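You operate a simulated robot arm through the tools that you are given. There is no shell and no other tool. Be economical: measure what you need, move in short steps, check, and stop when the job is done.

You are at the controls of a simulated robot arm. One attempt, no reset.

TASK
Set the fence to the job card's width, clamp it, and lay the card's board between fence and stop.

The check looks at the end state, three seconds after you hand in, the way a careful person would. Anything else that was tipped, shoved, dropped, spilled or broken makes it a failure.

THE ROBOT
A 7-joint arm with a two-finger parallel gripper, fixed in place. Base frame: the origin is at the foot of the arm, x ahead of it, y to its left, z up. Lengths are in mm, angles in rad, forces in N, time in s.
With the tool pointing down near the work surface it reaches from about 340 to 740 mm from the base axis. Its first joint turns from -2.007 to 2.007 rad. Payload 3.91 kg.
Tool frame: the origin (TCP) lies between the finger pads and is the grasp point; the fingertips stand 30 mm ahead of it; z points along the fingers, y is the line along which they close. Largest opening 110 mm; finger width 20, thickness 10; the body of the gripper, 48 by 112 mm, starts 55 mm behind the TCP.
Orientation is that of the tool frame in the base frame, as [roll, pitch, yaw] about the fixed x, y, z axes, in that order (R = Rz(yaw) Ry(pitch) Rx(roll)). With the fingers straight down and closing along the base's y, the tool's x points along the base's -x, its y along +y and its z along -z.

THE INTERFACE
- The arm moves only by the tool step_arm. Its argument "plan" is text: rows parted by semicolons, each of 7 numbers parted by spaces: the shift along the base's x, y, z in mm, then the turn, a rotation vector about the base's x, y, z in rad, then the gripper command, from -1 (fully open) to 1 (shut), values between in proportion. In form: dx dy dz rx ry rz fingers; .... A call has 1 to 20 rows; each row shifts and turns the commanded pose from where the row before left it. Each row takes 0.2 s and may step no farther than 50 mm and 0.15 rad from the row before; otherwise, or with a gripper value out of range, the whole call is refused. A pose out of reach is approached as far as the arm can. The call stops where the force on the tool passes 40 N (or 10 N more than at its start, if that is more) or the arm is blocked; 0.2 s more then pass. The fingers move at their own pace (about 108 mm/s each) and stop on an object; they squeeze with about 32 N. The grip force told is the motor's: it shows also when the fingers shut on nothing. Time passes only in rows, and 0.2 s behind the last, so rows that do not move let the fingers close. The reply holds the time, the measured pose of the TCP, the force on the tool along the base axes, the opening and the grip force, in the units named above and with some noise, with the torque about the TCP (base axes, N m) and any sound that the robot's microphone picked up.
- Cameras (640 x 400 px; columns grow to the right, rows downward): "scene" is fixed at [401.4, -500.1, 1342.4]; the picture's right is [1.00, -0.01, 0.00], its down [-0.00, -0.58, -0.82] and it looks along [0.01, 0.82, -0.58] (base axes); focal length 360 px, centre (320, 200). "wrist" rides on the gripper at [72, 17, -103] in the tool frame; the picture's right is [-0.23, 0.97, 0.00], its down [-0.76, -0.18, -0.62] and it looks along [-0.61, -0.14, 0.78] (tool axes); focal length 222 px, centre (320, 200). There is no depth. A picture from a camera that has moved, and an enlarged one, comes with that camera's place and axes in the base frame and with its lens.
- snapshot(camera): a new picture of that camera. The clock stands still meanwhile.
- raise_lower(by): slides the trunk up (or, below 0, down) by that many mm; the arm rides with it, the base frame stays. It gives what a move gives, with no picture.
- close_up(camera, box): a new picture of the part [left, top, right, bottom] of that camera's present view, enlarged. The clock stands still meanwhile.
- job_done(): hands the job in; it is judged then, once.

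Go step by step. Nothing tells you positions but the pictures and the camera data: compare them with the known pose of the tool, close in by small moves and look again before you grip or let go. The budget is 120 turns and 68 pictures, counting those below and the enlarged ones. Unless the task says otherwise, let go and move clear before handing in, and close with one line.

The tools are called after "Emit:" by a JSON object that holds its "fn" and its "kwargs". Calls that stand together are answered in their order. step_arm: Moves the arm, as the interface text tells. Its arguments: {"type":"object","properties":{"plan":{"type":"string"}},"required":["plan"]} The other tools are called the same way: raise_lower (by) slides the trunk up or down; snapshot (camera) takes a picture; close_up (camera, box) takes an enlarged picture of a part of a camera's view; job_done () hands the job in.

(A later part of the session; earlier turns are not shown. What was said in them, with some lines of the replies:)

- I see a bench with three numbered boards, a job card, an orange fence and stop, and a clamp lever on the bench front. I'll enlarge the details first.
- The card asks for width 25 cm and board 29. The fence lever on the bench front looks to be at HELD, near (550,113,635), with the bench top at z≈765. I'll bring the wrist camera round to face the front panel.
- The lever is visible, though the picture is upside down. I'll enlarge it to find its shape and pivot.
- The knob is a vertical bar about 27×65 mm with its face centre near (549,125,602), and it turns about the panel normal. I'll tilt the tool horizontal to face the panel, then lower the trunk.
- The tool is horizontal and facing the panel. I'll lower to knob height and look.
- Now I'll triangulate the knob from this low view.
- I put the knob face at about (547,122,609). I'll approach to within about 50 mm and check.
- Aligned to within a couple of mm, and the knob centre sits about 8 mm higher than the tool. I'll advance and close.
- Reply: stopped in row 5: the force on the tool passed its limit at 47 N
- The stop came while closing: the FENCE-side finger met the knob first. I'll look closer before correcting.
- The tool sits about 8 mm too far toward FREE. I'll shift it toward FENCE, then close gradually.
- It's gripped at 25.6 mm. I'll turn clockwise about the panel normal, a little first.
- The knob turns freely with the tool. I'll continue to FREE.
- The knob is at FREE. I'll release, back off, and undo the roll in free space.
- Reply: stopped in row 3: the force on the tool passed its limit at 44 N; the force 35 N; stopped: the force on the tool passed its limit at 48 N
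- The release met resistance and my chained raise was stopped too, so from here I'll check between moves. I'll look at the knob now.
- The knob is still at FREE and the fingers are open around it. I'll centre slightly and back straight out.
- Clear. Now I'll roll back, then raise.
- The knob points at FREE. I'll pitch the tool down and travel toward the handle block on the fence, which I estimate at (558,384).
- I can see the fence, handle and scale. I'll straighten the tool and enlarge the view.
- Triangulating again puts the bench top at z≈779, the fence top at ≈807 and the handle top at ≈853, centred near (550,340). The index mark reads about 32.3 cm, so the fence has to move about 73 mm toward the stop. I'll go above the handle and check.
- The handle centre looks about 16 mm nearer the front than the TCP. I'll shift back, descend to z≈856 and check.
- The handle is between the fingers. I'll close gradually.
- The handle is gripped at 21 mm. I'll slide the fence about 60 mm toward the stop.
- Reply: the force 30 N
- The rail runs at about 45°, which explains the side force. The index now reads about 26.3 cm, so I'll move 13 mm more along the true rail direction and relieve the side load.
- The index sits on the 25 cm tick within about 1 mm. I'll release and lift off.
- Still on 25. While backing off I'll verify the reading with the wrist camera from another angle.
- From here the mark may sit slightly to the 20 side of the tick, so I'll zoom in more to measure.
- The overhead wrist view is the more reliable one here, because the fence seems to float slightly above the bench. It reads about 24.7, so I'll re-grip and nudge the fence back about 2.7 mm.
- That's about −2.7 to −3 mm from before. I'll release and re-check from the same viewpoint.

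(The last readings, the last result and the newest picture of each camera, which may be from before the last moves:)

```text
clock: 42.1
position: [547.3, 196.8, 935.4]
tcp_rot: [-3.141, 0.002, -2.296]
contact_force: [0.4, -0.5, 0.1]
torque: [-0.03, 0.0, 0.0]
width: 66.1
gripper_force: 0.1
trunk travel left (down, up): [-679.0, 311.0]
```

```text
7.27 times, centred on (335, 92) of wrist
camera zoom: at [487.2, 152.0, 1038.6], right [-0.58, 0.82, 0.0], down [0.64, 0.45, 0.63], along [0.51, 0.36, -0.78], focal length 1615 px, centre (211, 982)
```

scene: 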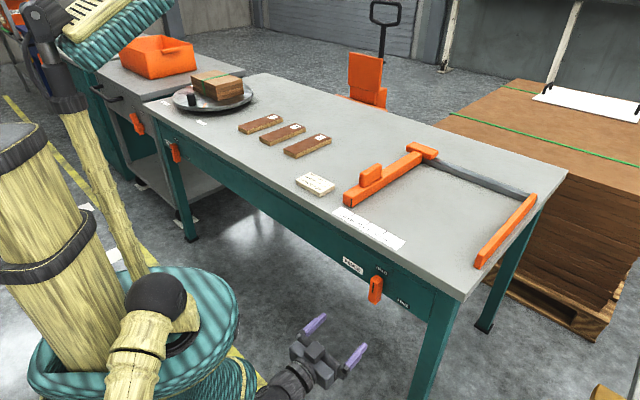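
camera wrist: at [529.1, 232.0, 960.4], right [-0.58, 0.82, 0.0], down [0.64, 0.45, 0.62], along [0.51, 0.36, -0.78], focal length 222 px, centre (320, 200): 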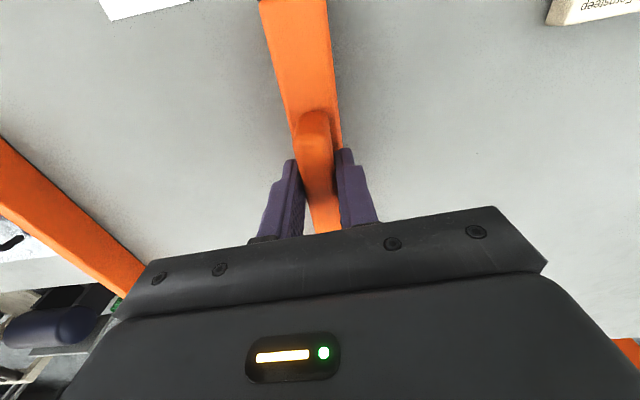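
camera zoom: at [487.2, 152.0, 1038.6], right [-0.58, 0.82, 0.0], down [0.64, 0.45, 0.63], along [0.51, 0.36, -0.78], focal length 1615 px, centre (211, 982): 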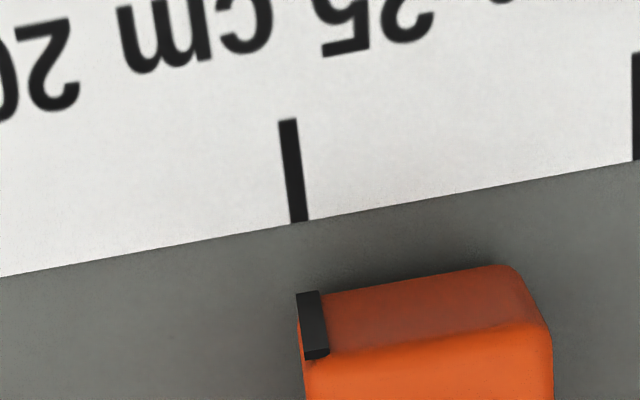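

The index is now exactly on 25 cm. Next I'll go back down in front of the knob to clamp the fence.

Emit:
{"fn": "step_arm", "kwargs": {"plan": "0 0 10 0 0 -0.045 -0.2;-9.7 -16.8 2 0.1024 -0.0995 0 -0.2;-9.7 -16.8 2 0.1024 -0.0995 0 -0.2;-9.7 -16.8 2 0.1024 -0.0995 0 -0.2;-9.7 -16.8 2 0.1024 -0.0995 0 -0.2;-9.7 -16.8 2 0.1024 -0.0995 0 -0.2;-9.7 -16.8 2 0.1024 -0.0995 0 -0.2;-9.7 -16.8 2 0.1024 -0.0995 0 -0.2;-9.7 -16.8 2 0.1024 -0.0995 0 -0.2;-9.7 -16.8 2 0.1024 -0.0995 0 -0.2;-9.7 -16.8 2 0.1024 -0.0995 0 -0.2;-9.7 -16.8 2 0.1024 -0.0995 0 -0.2"}}

Emit:
{"fn": "raise_lower", "kwargs": {"by": -350}}

Emit:
{"fn": "step_arm", "kwargs": {"plan": "0 0 0 0.0912 0.0939 0 -0.2;0 0 0 0.0912 0.0939 0 -0.2;0 0 0 0.0912 0.0939 0 -0.2;0 0 0 0.0912 0.0939 0 -0.2;0 0 0 0.0912 0.0939 0 -0.2;0 0 0 0.0912 0.0939 0 -0.2;0 0 0 0.0912 0.0939 0 -0.2;0 0 0 0.0912 0.0939 0 -0.2;0 0 0 0.0912 0.0939 0 -0.2;0 0 0 0.0912 0.0939 0 -0.2;0 0 0 0.0912 0.0939 0 -0.2;0 0 0 0.0912 0.0939 0 -0.2"}}

Emit:
{"fn": "snapshot", "kwargs": {"camera": "wrist"}}

```text
clock: 44.7
position: [442.3, 12.6, 967.4]
tcp_rot: [0.293, 1.567, 1.094]
contact_force: [0.6, 0.4, -0.1]
torque: [-0.02, -0.02, -0.01]
width: 66.1
gripper_force: 0.0
trunk travel left (down, up): [-679.0, 311.0]
```

```text
clock: 48.1
position: [440.0, 13.3, 617.4]
tcp_rot: [0.573, 1.57, 1.374]
contact_force: [0.4, 0.1, -0.7]
torque: [0.02, -0.02, 0.03]
width: 65.7
gripper_force: 0.0
trunk travel left (down, up): [-329.0, 661.0]
```

```text
clock: 50.7
position: [440.5, 12.8, 617.6]
tcp_rot: [1.571, -0.003, 2.369]
contact_force: [-0.4, -0.4, -0.4]
torque: [-0.04, -0.02, -0.01]
width: 65.9
gripper_force: 0.0
trunk travel left (down, up): [-329.0, 661.0]
```

```text
26 pictures are left
camera wrist: at [317.5, -11.3, 635.7], right [0.16, -0.16, 0.97], down [0.11, -0.98, -0.18], along [0.98, 0.14, -0.14], focal length 222 px, centre (320, 200)
```

wrist: 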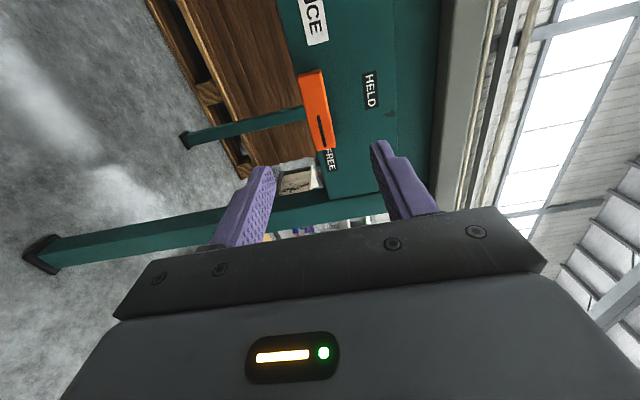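

Positioned and aligned. I'll advance around the knob.

Emit:
{"fn": "step_arm", "kwargs": {"plan": "0 0 -2 0 0 0 -0.2;19.5 20 0 0 0 0 -0.2;19.5 20 0 0 0 0 -0.2;19.5 20 0 0 0 0 -0.2;19.5 20 0 0 0 0 -0.2;9.5 9.7 0 0 0 0 -0.2;9.3 9.6 0 0 0 0 -0.2"}}

Emit:
{"fn": "snapshot", "kwargs": {"camera": "wrist"}}

```text
clock: 52.3
position: [538.7, 112.4, 616.8]
tcp_rot: [1.57, -0.001, 2.368]
contact_force: [-0.1, 0.1, 0.5]
torque: [0.02, -0.01, 0.02]
width: 65.9
gripper_force: 0.1
trunk travel left (down, up): [-329.0, 661.0]
```

```text
25 pictures are left
camera wrist: at [413.9, 87.4, 634.0], right [0.16, -0.16, 0.97], down [0.11, -0.98, -0.18], along [0.98, 0.14, -0.14], focal length 222 px, centre (320, 200)
```

wrist: 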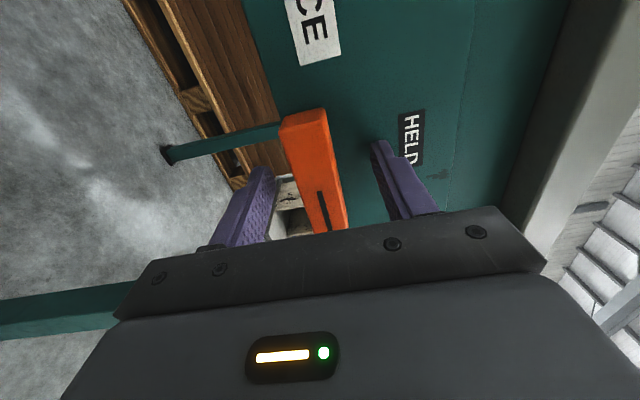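

Centred on the knob. I'll close and turn back toward HELD.

Emit:
{"fn": "step_arm", "kwargs": {"plan": "0 0 0 0 0 0 0.1;0 0 0 0 0 0 0.3;0 0 0 0 0 0 0.4;0 0 0 0 0 0 0.5;0 0 0 0 0 0 0.6;0 0 0 0 0 0 0.8"}}

Emit:
{"fn": "step_arm", "kwargs": {"plan": "0 0 0 -0.0914 -0.0937 0 0.8;0 0 0 -0.0914 -0.0937 0 0.8;0 0 0 -0.0914 -0.0937 0 0.8;0 0 0 -0.0914 -0.0937 0 0.8;0 0 0 -0.0914 -0.0937 0 0.8;0 0 0 -0.0914 -0.0937 0 0.8;0 0 0 -0.0914 -0.0937 0 0.8;0 0 0 -0.0914 -0.0937 0 0.8;0 0 0 -0.0914 -0.0937 0 0.8;0 0 0 -0.0914 -0.0937 0 0.8;0 0 0 -0.0914 -0.0937 0 0.8;0 0 0 -0.0914 -0.0937 0 0.8;0 0 0 0 0 0 0.8"}}

Emit:
{"fn": "close_up", "kwargs": {"camera": "scene", "box": [320, 220, 440, 310]}}

```text
clock: 53.7
position: [538.5, 112.0, 614.9]
tcp_rot: [1.573, -0.004, 2.367]
contact_force: [-3.5, -0.3, -12.1]
torque: [-0.03, -0.2, -0.1]
width: 25.0
gripper_force: 45.4
trunk travel left (down, up): [-329.0, 661.0]
```

```text
clock: 56.5
position: [537.0, 112.0, 615.2]
tcp_rot: [0.777, 1.57, 1.578]
contact_force: [-15.8, -8.3, -10.9]
torque: [-0.61, 0.6, -0.9]
width: 25.1
gripper_force: 45.0
trunk travel left (down, up): [-329.0, 661.0]
```

```text
4.44 times, centred on (380, 265) of scene
camera zoom: at [401.4, -500.1, 1342.4], right [1.0, -0.01, 0.0], down [0.0, -0.58, -0.82], along [0.01, 0.82, -0.58], focal length 1599 px, centre (53, -89)
```

zoom: 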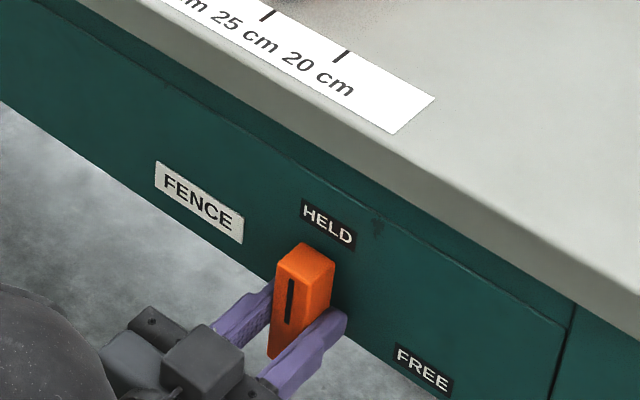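

The knob is at HELD. I'll release in small steps and back out.

Emit:
{"fn": "step_arm", "kwargs": {"plan": "0 0 0 0 0 0 0.5;0 0 0 0 0 0 0.4;0 0 0 0 0 0 0.3;0 0 0 0 0 0 0.2;0 0 0 0 0 0 0.2"}}

Emit:
{"fn": "step_arm", "kwargs": {"plan": "-7 -7.2 0 0 0 0 0.2;-14 -14.4 0 0 0 0 0.2;-14 -14.4 0 0 0 0 0.2;-20 -20.5 0 0 0 0 0.2;-20 -20.5 0 0 0 0 0.2;-22 -22.6 0 0 0 0 0.2"}}

Emit:
{"fn": "close_up", "kwargs": {"camera": "scene", "box": [320, 170, 460, 310]}}

```text
clock: 57.7
position: [537.1, 112.4, 615.9]
tcp_rot: [1.806, 1.569, 2.602]
contact_force: [0.0, 0.3, 0.6]
torque: [0.03, 0.01, -0.01]
width: 44.3
gripper_force: 0.0
trunk travel left (down, up): [-329.0, 661.0]
```

```text
clock: 59.1
position: [442.6, 12.9, 617.1]
tcp_rot: [1.836, 1.569, 2.632]
contact_force: [-0.6, 0.3, 0.4]
torque: [0.02, 0.01, -0.03]
width: 43.9
gripper_force: 0.1
trunk travel left (down, up): [-329.0, 661.0]
```

```text
2.86 times, centred on (390, 240) of scene
camera zoom: at [401.4, -500.1, 1342.4], right [1.0, -0.01, 0.0], down [0.0, -0.58, -0.82], along [0.01, 0.82, -0.58], focal length 1028 px, centre (120, 86)
```

zoom: 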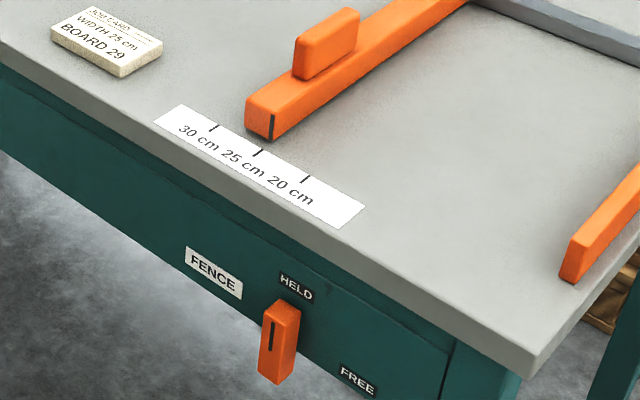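

The fence is clamped at 25 cm with the knob at HELD. Next is board 29, near (371,591) with its long axis along the fence direction. I'll raise, pitch down and go look.

Emit:
{"fn": "raise_lower", "kwargs": {"by": 345}}

Emit:
{"fn": "step_arm", "kwargs": {"plan": "-9.4 44.7 -3 -0.0937 0.0914 0 0;-9.4 44.7 -3 -0.0937 0.0914 0 0;-9.4 44.7 -3 -0.0937 0.0914 0 0;-9.4 44.7 -3 -0.0937 0.0914 0 0;-9.4 44.7 -3 -0.0937 0.0914 0 -0.5;-9.4 44.7 -3 -0.0937 0.0914 0 -0.6;-9.4 44.7 -3 -0.0937 0.0914 0 -0.8;-9.4 44.7 -3 -0.0937 0.0914 0 -0.8;-9.4 44.7 -3 -0.0937 0.0914 0 -0.8;-9.4 44.7 -3 -0.0937 0.0914 0 -0.8;-9.4 44.7 -3 -0.0937 0.0914 0 -0.8;-9.4 44.7 -3 -0.0937 0.0914 0 -0.8"}}

Emit:
{"fn": "snapshot", "kwargs": {"camera": "wrist"}}

Emit:
{"fn": "close_up", "kwargs": {"camera": "scene", "box": [220, 80, 380, 180]}}

```text
clock: 62.5
position: [441.5, 12.6, 962.0]
tcp_rot: [1.777, 1.568, 2.576]
contact_force: [0.7, -0.5, 0.2]
torque: [0.02, -0.02, -0.02]
width: 43.8
gripper_force: 0.1
trunk travel left (down, up): [-674.0, 316.0]
```

```text
clock: 65.1
position: [380.2, 539.8, 906.4]
tcp_rot: [-3.139, -0.003, -2.348]
contact_force: [0.1, 0.1, 0.1]
torque: [0.02, -0.02, 0.01]
width: 99.0
gripper_force: 0.0
out of reach, approached as far as the arm can: row 1, 2, 3
trunk travel left (down, up): [-674.0, 316.0]
```

```text
22 pictures are left
camera wrist: at [316.5, 498.5, 1011.3], right [-0.54, 0.84, 0.0], down [0.66, 0.42, 0.62], along [0.53, 0.33, -0.78], focal length 222 px, centre (320, 200)
```

wrist: 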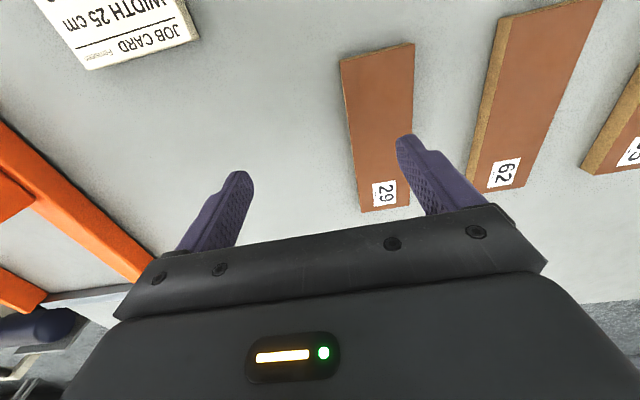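

```text
4.00 times, centred on (300, 130) of scene
camera zoom: at [401.4, -500.1, 1342.4], right [1.0, -0.01, 0.0], down [0.0, -0.58, -0.82], along [0.01, 0.82, -0.58], focal length 1439 px, centre (400, 480)
```

zoom: 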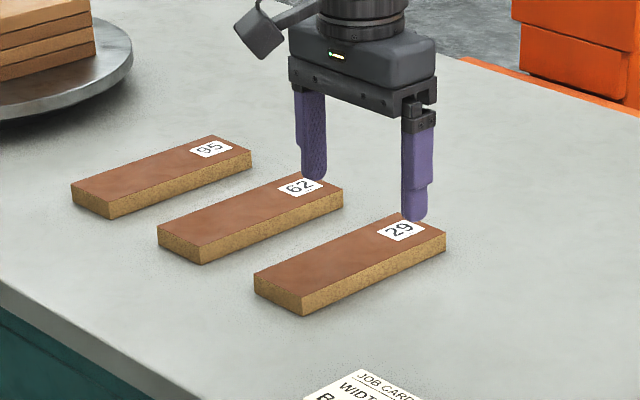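

Scene and wrist estimates differ by about 15 mm, so I'll hover closer with a narrower opening and look again.

Emit:
{"fn": "step_arm", "kwargs": {"plan": "-8.5 26 -12 0 0 0 -0.53;-8.5 26 -12 0 0 0 -0.53;0 0 -10 0 0 0 -0.53"}}

Emit:
{"fn": "snapshot", "kwargs": {"camera": "wrist"}}

Emit:
{"fn": "close_up", "kwargs": {"camera": "scene", "box": [240, 90, 360, 170]}}

```text
clock: 65.9
position: [362.5, 592.2, 875.7]
tcp_rot: [-3.141, -0.003, -2.346]
contact_force: [0.0, 0.2, 0.4]
torque: [0.02, -0.02, 0.02]
width: 83.9
gripper_force: 0.0
trunk travel left (down, up): [-674.0, 316.0]
```

```text
20 pictures are left
camera wrist: at [300.4, 550.7, 979.1], right [-0.54, 0.84, 0.0], down [0.66, 0.42, 0.62], along [0.53, 0.33, -0.78], focal length 222 px, centre (320, 200)
```

wrist: 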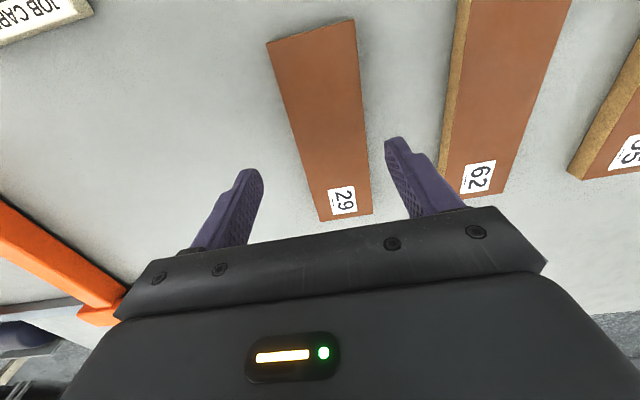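

```text
5.00 times, centred on (300, 130) of scene
camera zoom: at [401.4, -500.1, 1342.4], right [1.0, -0.01, 0.0], down [0.0, -0.58, -0.82], along [0.01, 0.82, -0.58], focal length 1799 px, centre (420, 550)
```

zoom: 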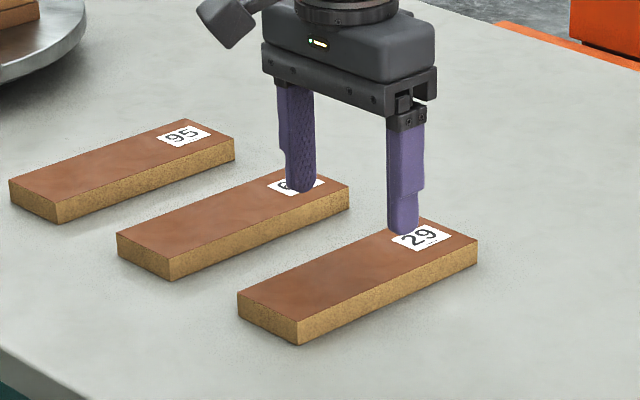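

The board is centred within a few mm across and lies about 13 mm further along. I'll shift and descend to just above it.

Emit:
{"fn": "step_arm", "kwargs": {"plan": "8 8 -5 0 0 0 -0.53;0 0 -15 0 0 0 -0.53;0 0 -15 0 0 0 -0.53"}}

Emit:
{"fn": "snapshot", "kwargs": {"camera": "wrist"}}

Emit:
{"fn": "close_up", "kwargs": {"camera": "scene", "box": [240, 90, 360, 170]}}

```text
clock: 66.7
position: [371.4, 600.1, 839.3]
tcp_rot: [-3.141, -0.001, -2.344]
contact_force: [-0.4, 0.2, -0.7]
torque: [-0.04, 0.02, 0.0]
width: 84.3
gripper_force: 0.1
trunk travel left (down, up): [-674.0, 316.0]
```

```text
18 pictures are left
camera wrist: at [307.4, 558.3, 943.2], right [-0.54, 0.84, 0.0], down [0.66, 0.42, 0.62], along [0.52, 0.33, -0.78], focal length 222 px, centre (320, 200)
```

wrist: 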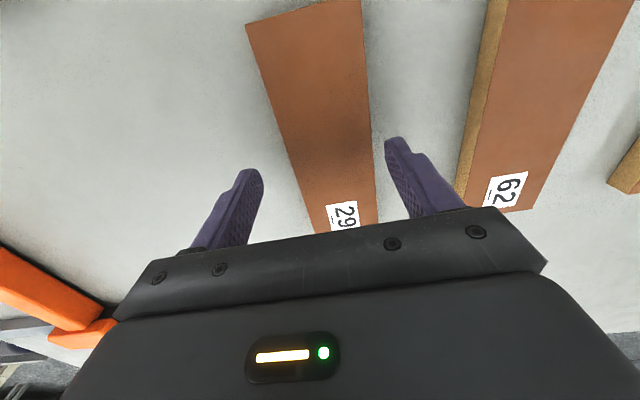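

```text
5.00 times, centred on (300, 130) of scene
camera zoom: at [401.4, -500.1, 1342.4], right [1.0, -0.01, 0.0], down [0.0, -0.58, -0.82], along [0.01, 0.82, -0.58], focal length 1799 px, centre (420, 550)
```

zoom: 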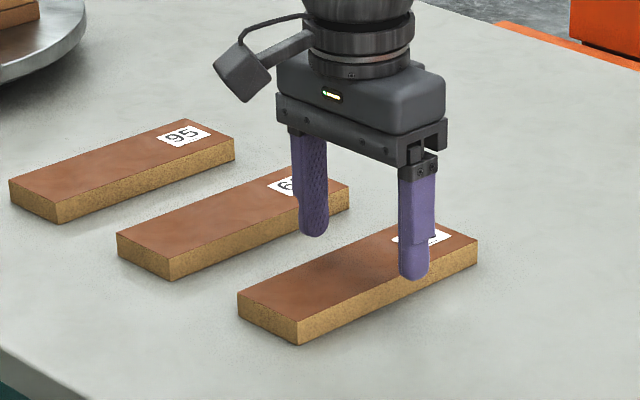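

Both fingers straddle board 29 and clear board 62. I'll descend slowly to grasp height.

Emit:
{"fn": "step_arm", "kwargs": {"plan": "0 0 -8 0 0 0 -0.53;0 0 -6 0 0 0 -0.53;0 0 -5 0 0 0 -0.53;0 0 -4 0 0 0 -0.53"}}

Emit:
{"fn": "close_up", "kwargs": {"camera": "scene", "box": [270, 110, 350, 165]}}

```text
clock: 67.7
position: [370.2, 600.0, 816.8]
tcp_rot: [3.141, 0.001, -2.347]
contact_force: [0.8, 0.3, -0.5]
torque: [0.0, 0.02, 0.0]
width: 84.2
gripper_force: 0.1
trunk travel left (down, up): [-674.0, 316.0]
```

```text
7.27 times, centred on (310, 138) of scene
camera zoom: at [401.4, -500.1, 1342.4], right [1.0, -0.01, 0.0], down [0.0, -0.58, -0.82], along [0.01, 0.82, -0.58], focal length 2616 px, centre (393, 654)
```

zoom: 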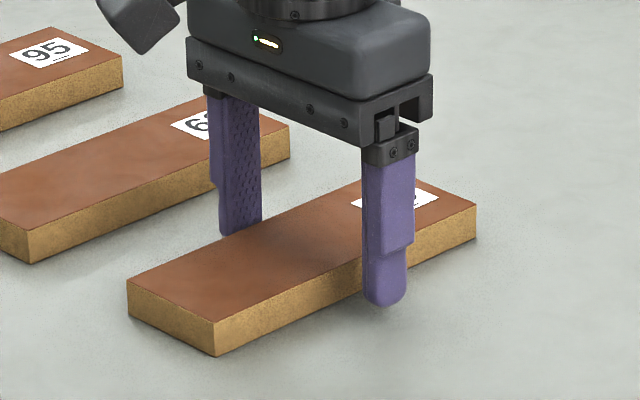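

The fingertips are just above the bench. I'll close gently on the board.

Emit:
{"fn": "step_arm", "kwargs": {"plan": "0 0 0 0 0 0 -0.35;0 0 0 0 0 0 -0.25;0 0 0 0 0 0 -0.15;0 0 0 0 0 0 -0.05;0 0 0 0 0 0 0.1;0 0 0 0 0 0 0.3"}}

```text
clock: 69.1
position: [369.9, 599.4, 817.8]
tcp_rot: [3.141, -0.001, -2.346]
contact_force: [0.2, -0.1, -0.1]
torque: [-0.01, 0.0, -0.01]
width: 59.5
gripper_force: 31.7
trunk travel left (down, up): [-674.0, 316.0]
```

Board 29 is held at 59.5 mm. I'll lift and carry it over the fence to hover between fence and stop.

Emit:
{"fn": "step_arm", "kwargs": {"plan": "0 0 20 0 0 0 0.3;0 0 40 0 0 0 0.3;0 0 45 0 0 0 0.3"}}

Emit:
{"fn": "step_arm", "kwargs": {"plan": "20 -25 0 0 0 0 0.3;29.8 -38.3 0 0 0 0 0.3;29.8 -38.3 0 0 0 0 0.3;29.8 -38.3 0 0 0 0 0.3;29.8 -38.3 0 0 0 0 0.3;29.8 -38.3 0 0 0 0 0.3;29.8 -38.3 0 0 0 0 0.3;29.8 -38.3 0 0 0 0 0.3;29.8 -38.3 0 0 0 0 0.3;29.8 -38.3 0 0 0 0 0.3;9.8 -13.3 0 0 0 0 0.3;0 0 0 0 0 0 0.3"}}

Emit:
{"fn": "snapshot", "kwargs": {"camera": "scene"}}

Emit:
{"fn": "snapshot", "kwargs": {"camera": "wrist"}}

```text
clock: 69.9
position: [368.1, 599.8, 924.1]
tcp_rot: [-3.14, -0.001, -2.345]
contact_force: [0.1, 1.1, -1.5]
torque: [0.0, 0.04, 0.01]
width: 59.3
gripper_force: 32.3
trunk travel left (down, up): [-674.0, 316.0]
```

```text
clock: 72.5
position: [668.0, 217.7, 922.0]
tcp_rot: [-3.141, 0.0, -2.344]
contact_force: [0.7, 1.0, -2.2]
torque: [-0.02, -0.03, 0.03]
width: 59.5
gripper_force: 32.0
trunk travel left (down, up): [-674.0, 316.0]
```

```text
15 pictures are left
```

scene: 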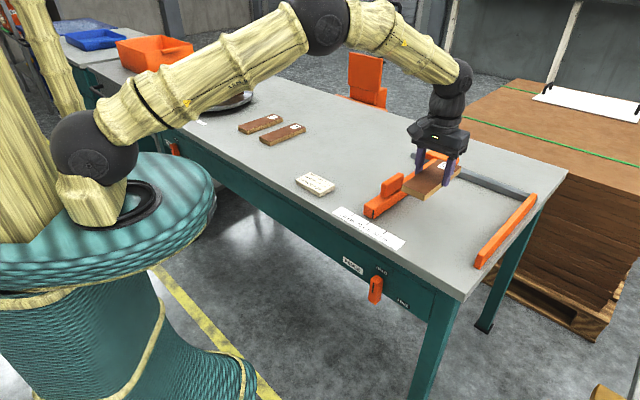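

```text
14 pictures are left
camera wrist: at [604.5, 176.4, 1026.8], right [-0.54, 0.84, 0.0], down [0.66, 0.42, 0.62], along [0.52, 0.33, -0.78], focal length 222 px, centre (320, 200)
```

wrist: 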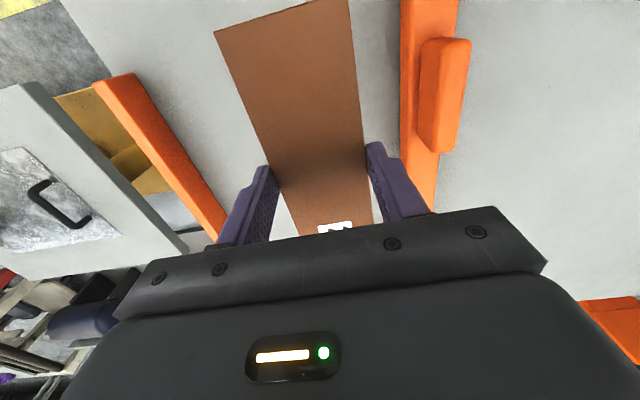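

The board hovers between fence and stop with clearance on both sides. I'll lower it to just above the bench.

Emit:
{"fn": "step_arm", "kwargs": {"plan": "0 0 -25 0 0 0 0.3;0 0 -25 0 0 0 0.3;0 0 -20 0 0 0 0.3;0 0 -15 0 0 0 0.3;0 0 -7 0 0 0 0.3"}}

Emit:
{"fn": "close_up", "kwargs": {"camera": "scene", "box": [350, 120, 550, 270]}}

```text
clock: 73.7
position: [667.9, 216.2, 829.7]
tcp_rot: [-3.141, 0.0, -2.345]
contact_force: [0.2, -0.2, -1.7]
torque: [0.03, 0.01, -0.01]
width: 59.5
gripper_force: 32.2
trunk travel left (down, up): [-674.0, 316.0]
```

```text
2.67 times, centred on (450, 195) of scene
camera zoom: at [401.4, -500.1, 1342.4], right [1.0, -0.01, 0.0], down [0.0, -0.58, -0.82], along [0.01, 0.82, -0.58], focal length 959 px, centre (-27, 213)
```

zoom: 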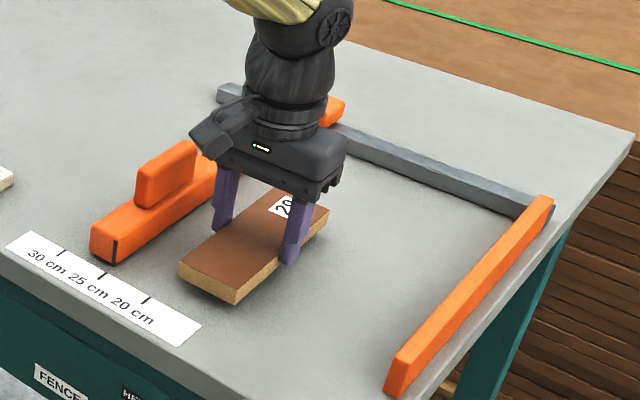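

There's plenty of room on both sides. I'll lower the last ~12 mm in small steps.

Emit:
{"fn": "step_arm", "kwargs": {"plan": "0 0 -4 0 0 0 0.3;0 0 -3 0 0 0 0.3;0 0 -3 0 0 0 0.3;0 0 -1.5 0 0 0 0.3;0 0 0 0 0 0 0.3"}}

```text
clock: 74.9
position: [668.4, 216.9, 818.1]
tcp_rot: [3.14, -0.003, -2.347]
contact_force: [0.4, 0.4, -1.4]
torque: [0.0, -0.03, 0.02]
width: 59.3
gripper_force: 31.8
trunk travel left (down, up): [-674.0, 316.0]
```

Emit:
{"fn": "step_arm", "kwargs": {"plan": "0 0 -1 0 0 0 0.3;0 0 -1 0 0 0 0.3;0 0 0 0 0 0 0.3"}}

```text
clock: 75.7
position: [668.8, 217.0, 816.2]
tcp_rot: [3.14, 0.002, -2.346]
contact_force: [-0.8, 0.1, 5.3]
torque: [-0.41, 0.53, -0.1]
width: 59.4
gripper_force: 31.9
trunk travel left (down, up): [-674.0, 316.0]
```

The upward force shows the board is down on the bench. I'll release gently and lift straight up.

Emit:
{"fn": "step_arm", "kwargs": {"plan": "0 0 0 0 0 0 -0.1;0 0 0 0 0 0 -0.2;0 0 0 0 0 0 -0.3;0 0 0 0 0 0 -0.35;0 0 20 0 0 0 -0.35;0 0 40 0 0 0 -0.35;0 0 45 0 0 0 -0.35;0 0 45 0 0 0 -0.35;-25 20 0 0 0 0 -0.35;-35 25 0 0 0 0 -0.35;-40 25 0 0 0 0 -0.35;-40 20 0 0 0 0 -0.35;-40 20 0 0 0 0 -0.35"}}

Emit:
{"fn": "snapshot", "kwargs": {"camera": "scene"}}

Emit:
{"fn": "close_up", "kwargs": {"camera": "scene", "box": [350, 130, 550, 290]}}

```text
clock: 78.5
position: [485.3, 327.0, 963.4]
tcp_rot: [-3.141, 0.0, -2.346]
contact_force: [-0.3, -0.2, 0.0]
torque: [0.0, 0.0, 0.01]
width: 74.3
gripper_force: 0.1
trunk travel left (down, up): [-674.0, 316.0]
```

```text
12 pictures are left
```

scene: 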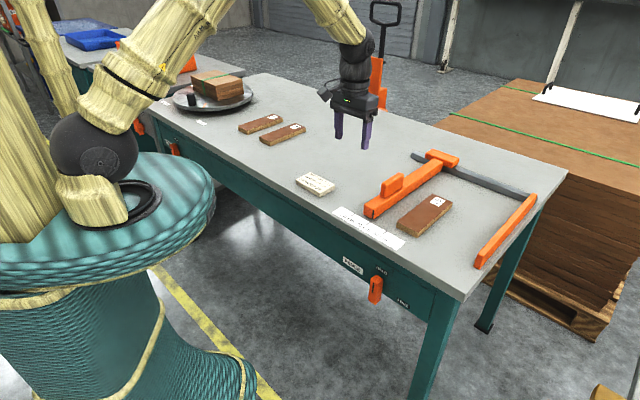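

```text
2.50 times, centred on (450, 210) of scene
camera zoom: at [401.4, -500.1, 1342.4], right [1.0, -0.01, 0.0], down [0.0, -0.58, -0.82], along [0.01, 0.82, -0.58], focal length 899 px, centre (-5, 175)
```

zoom: 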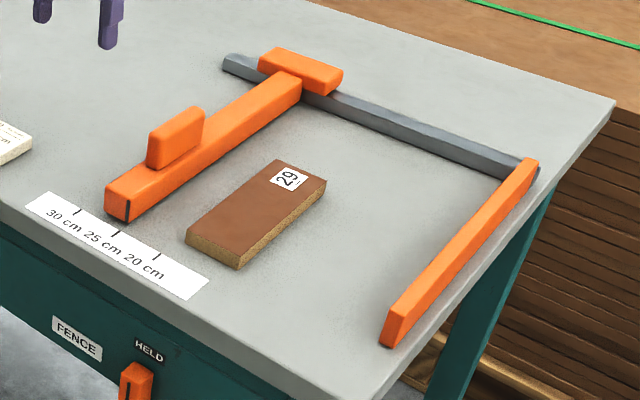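

Board 29 lies flat between fence and stop, the fence is on 25 cm with the knob at HELD, and the arm is clear. I'm handing in.

Emit:
{"fn": "job_done", "kwargs": {}}

```text
The job is handed in.
```

The job is handed in: the fence is set to 25 cm and clamped at HELD, and board 29 lies flat between fence and stop.
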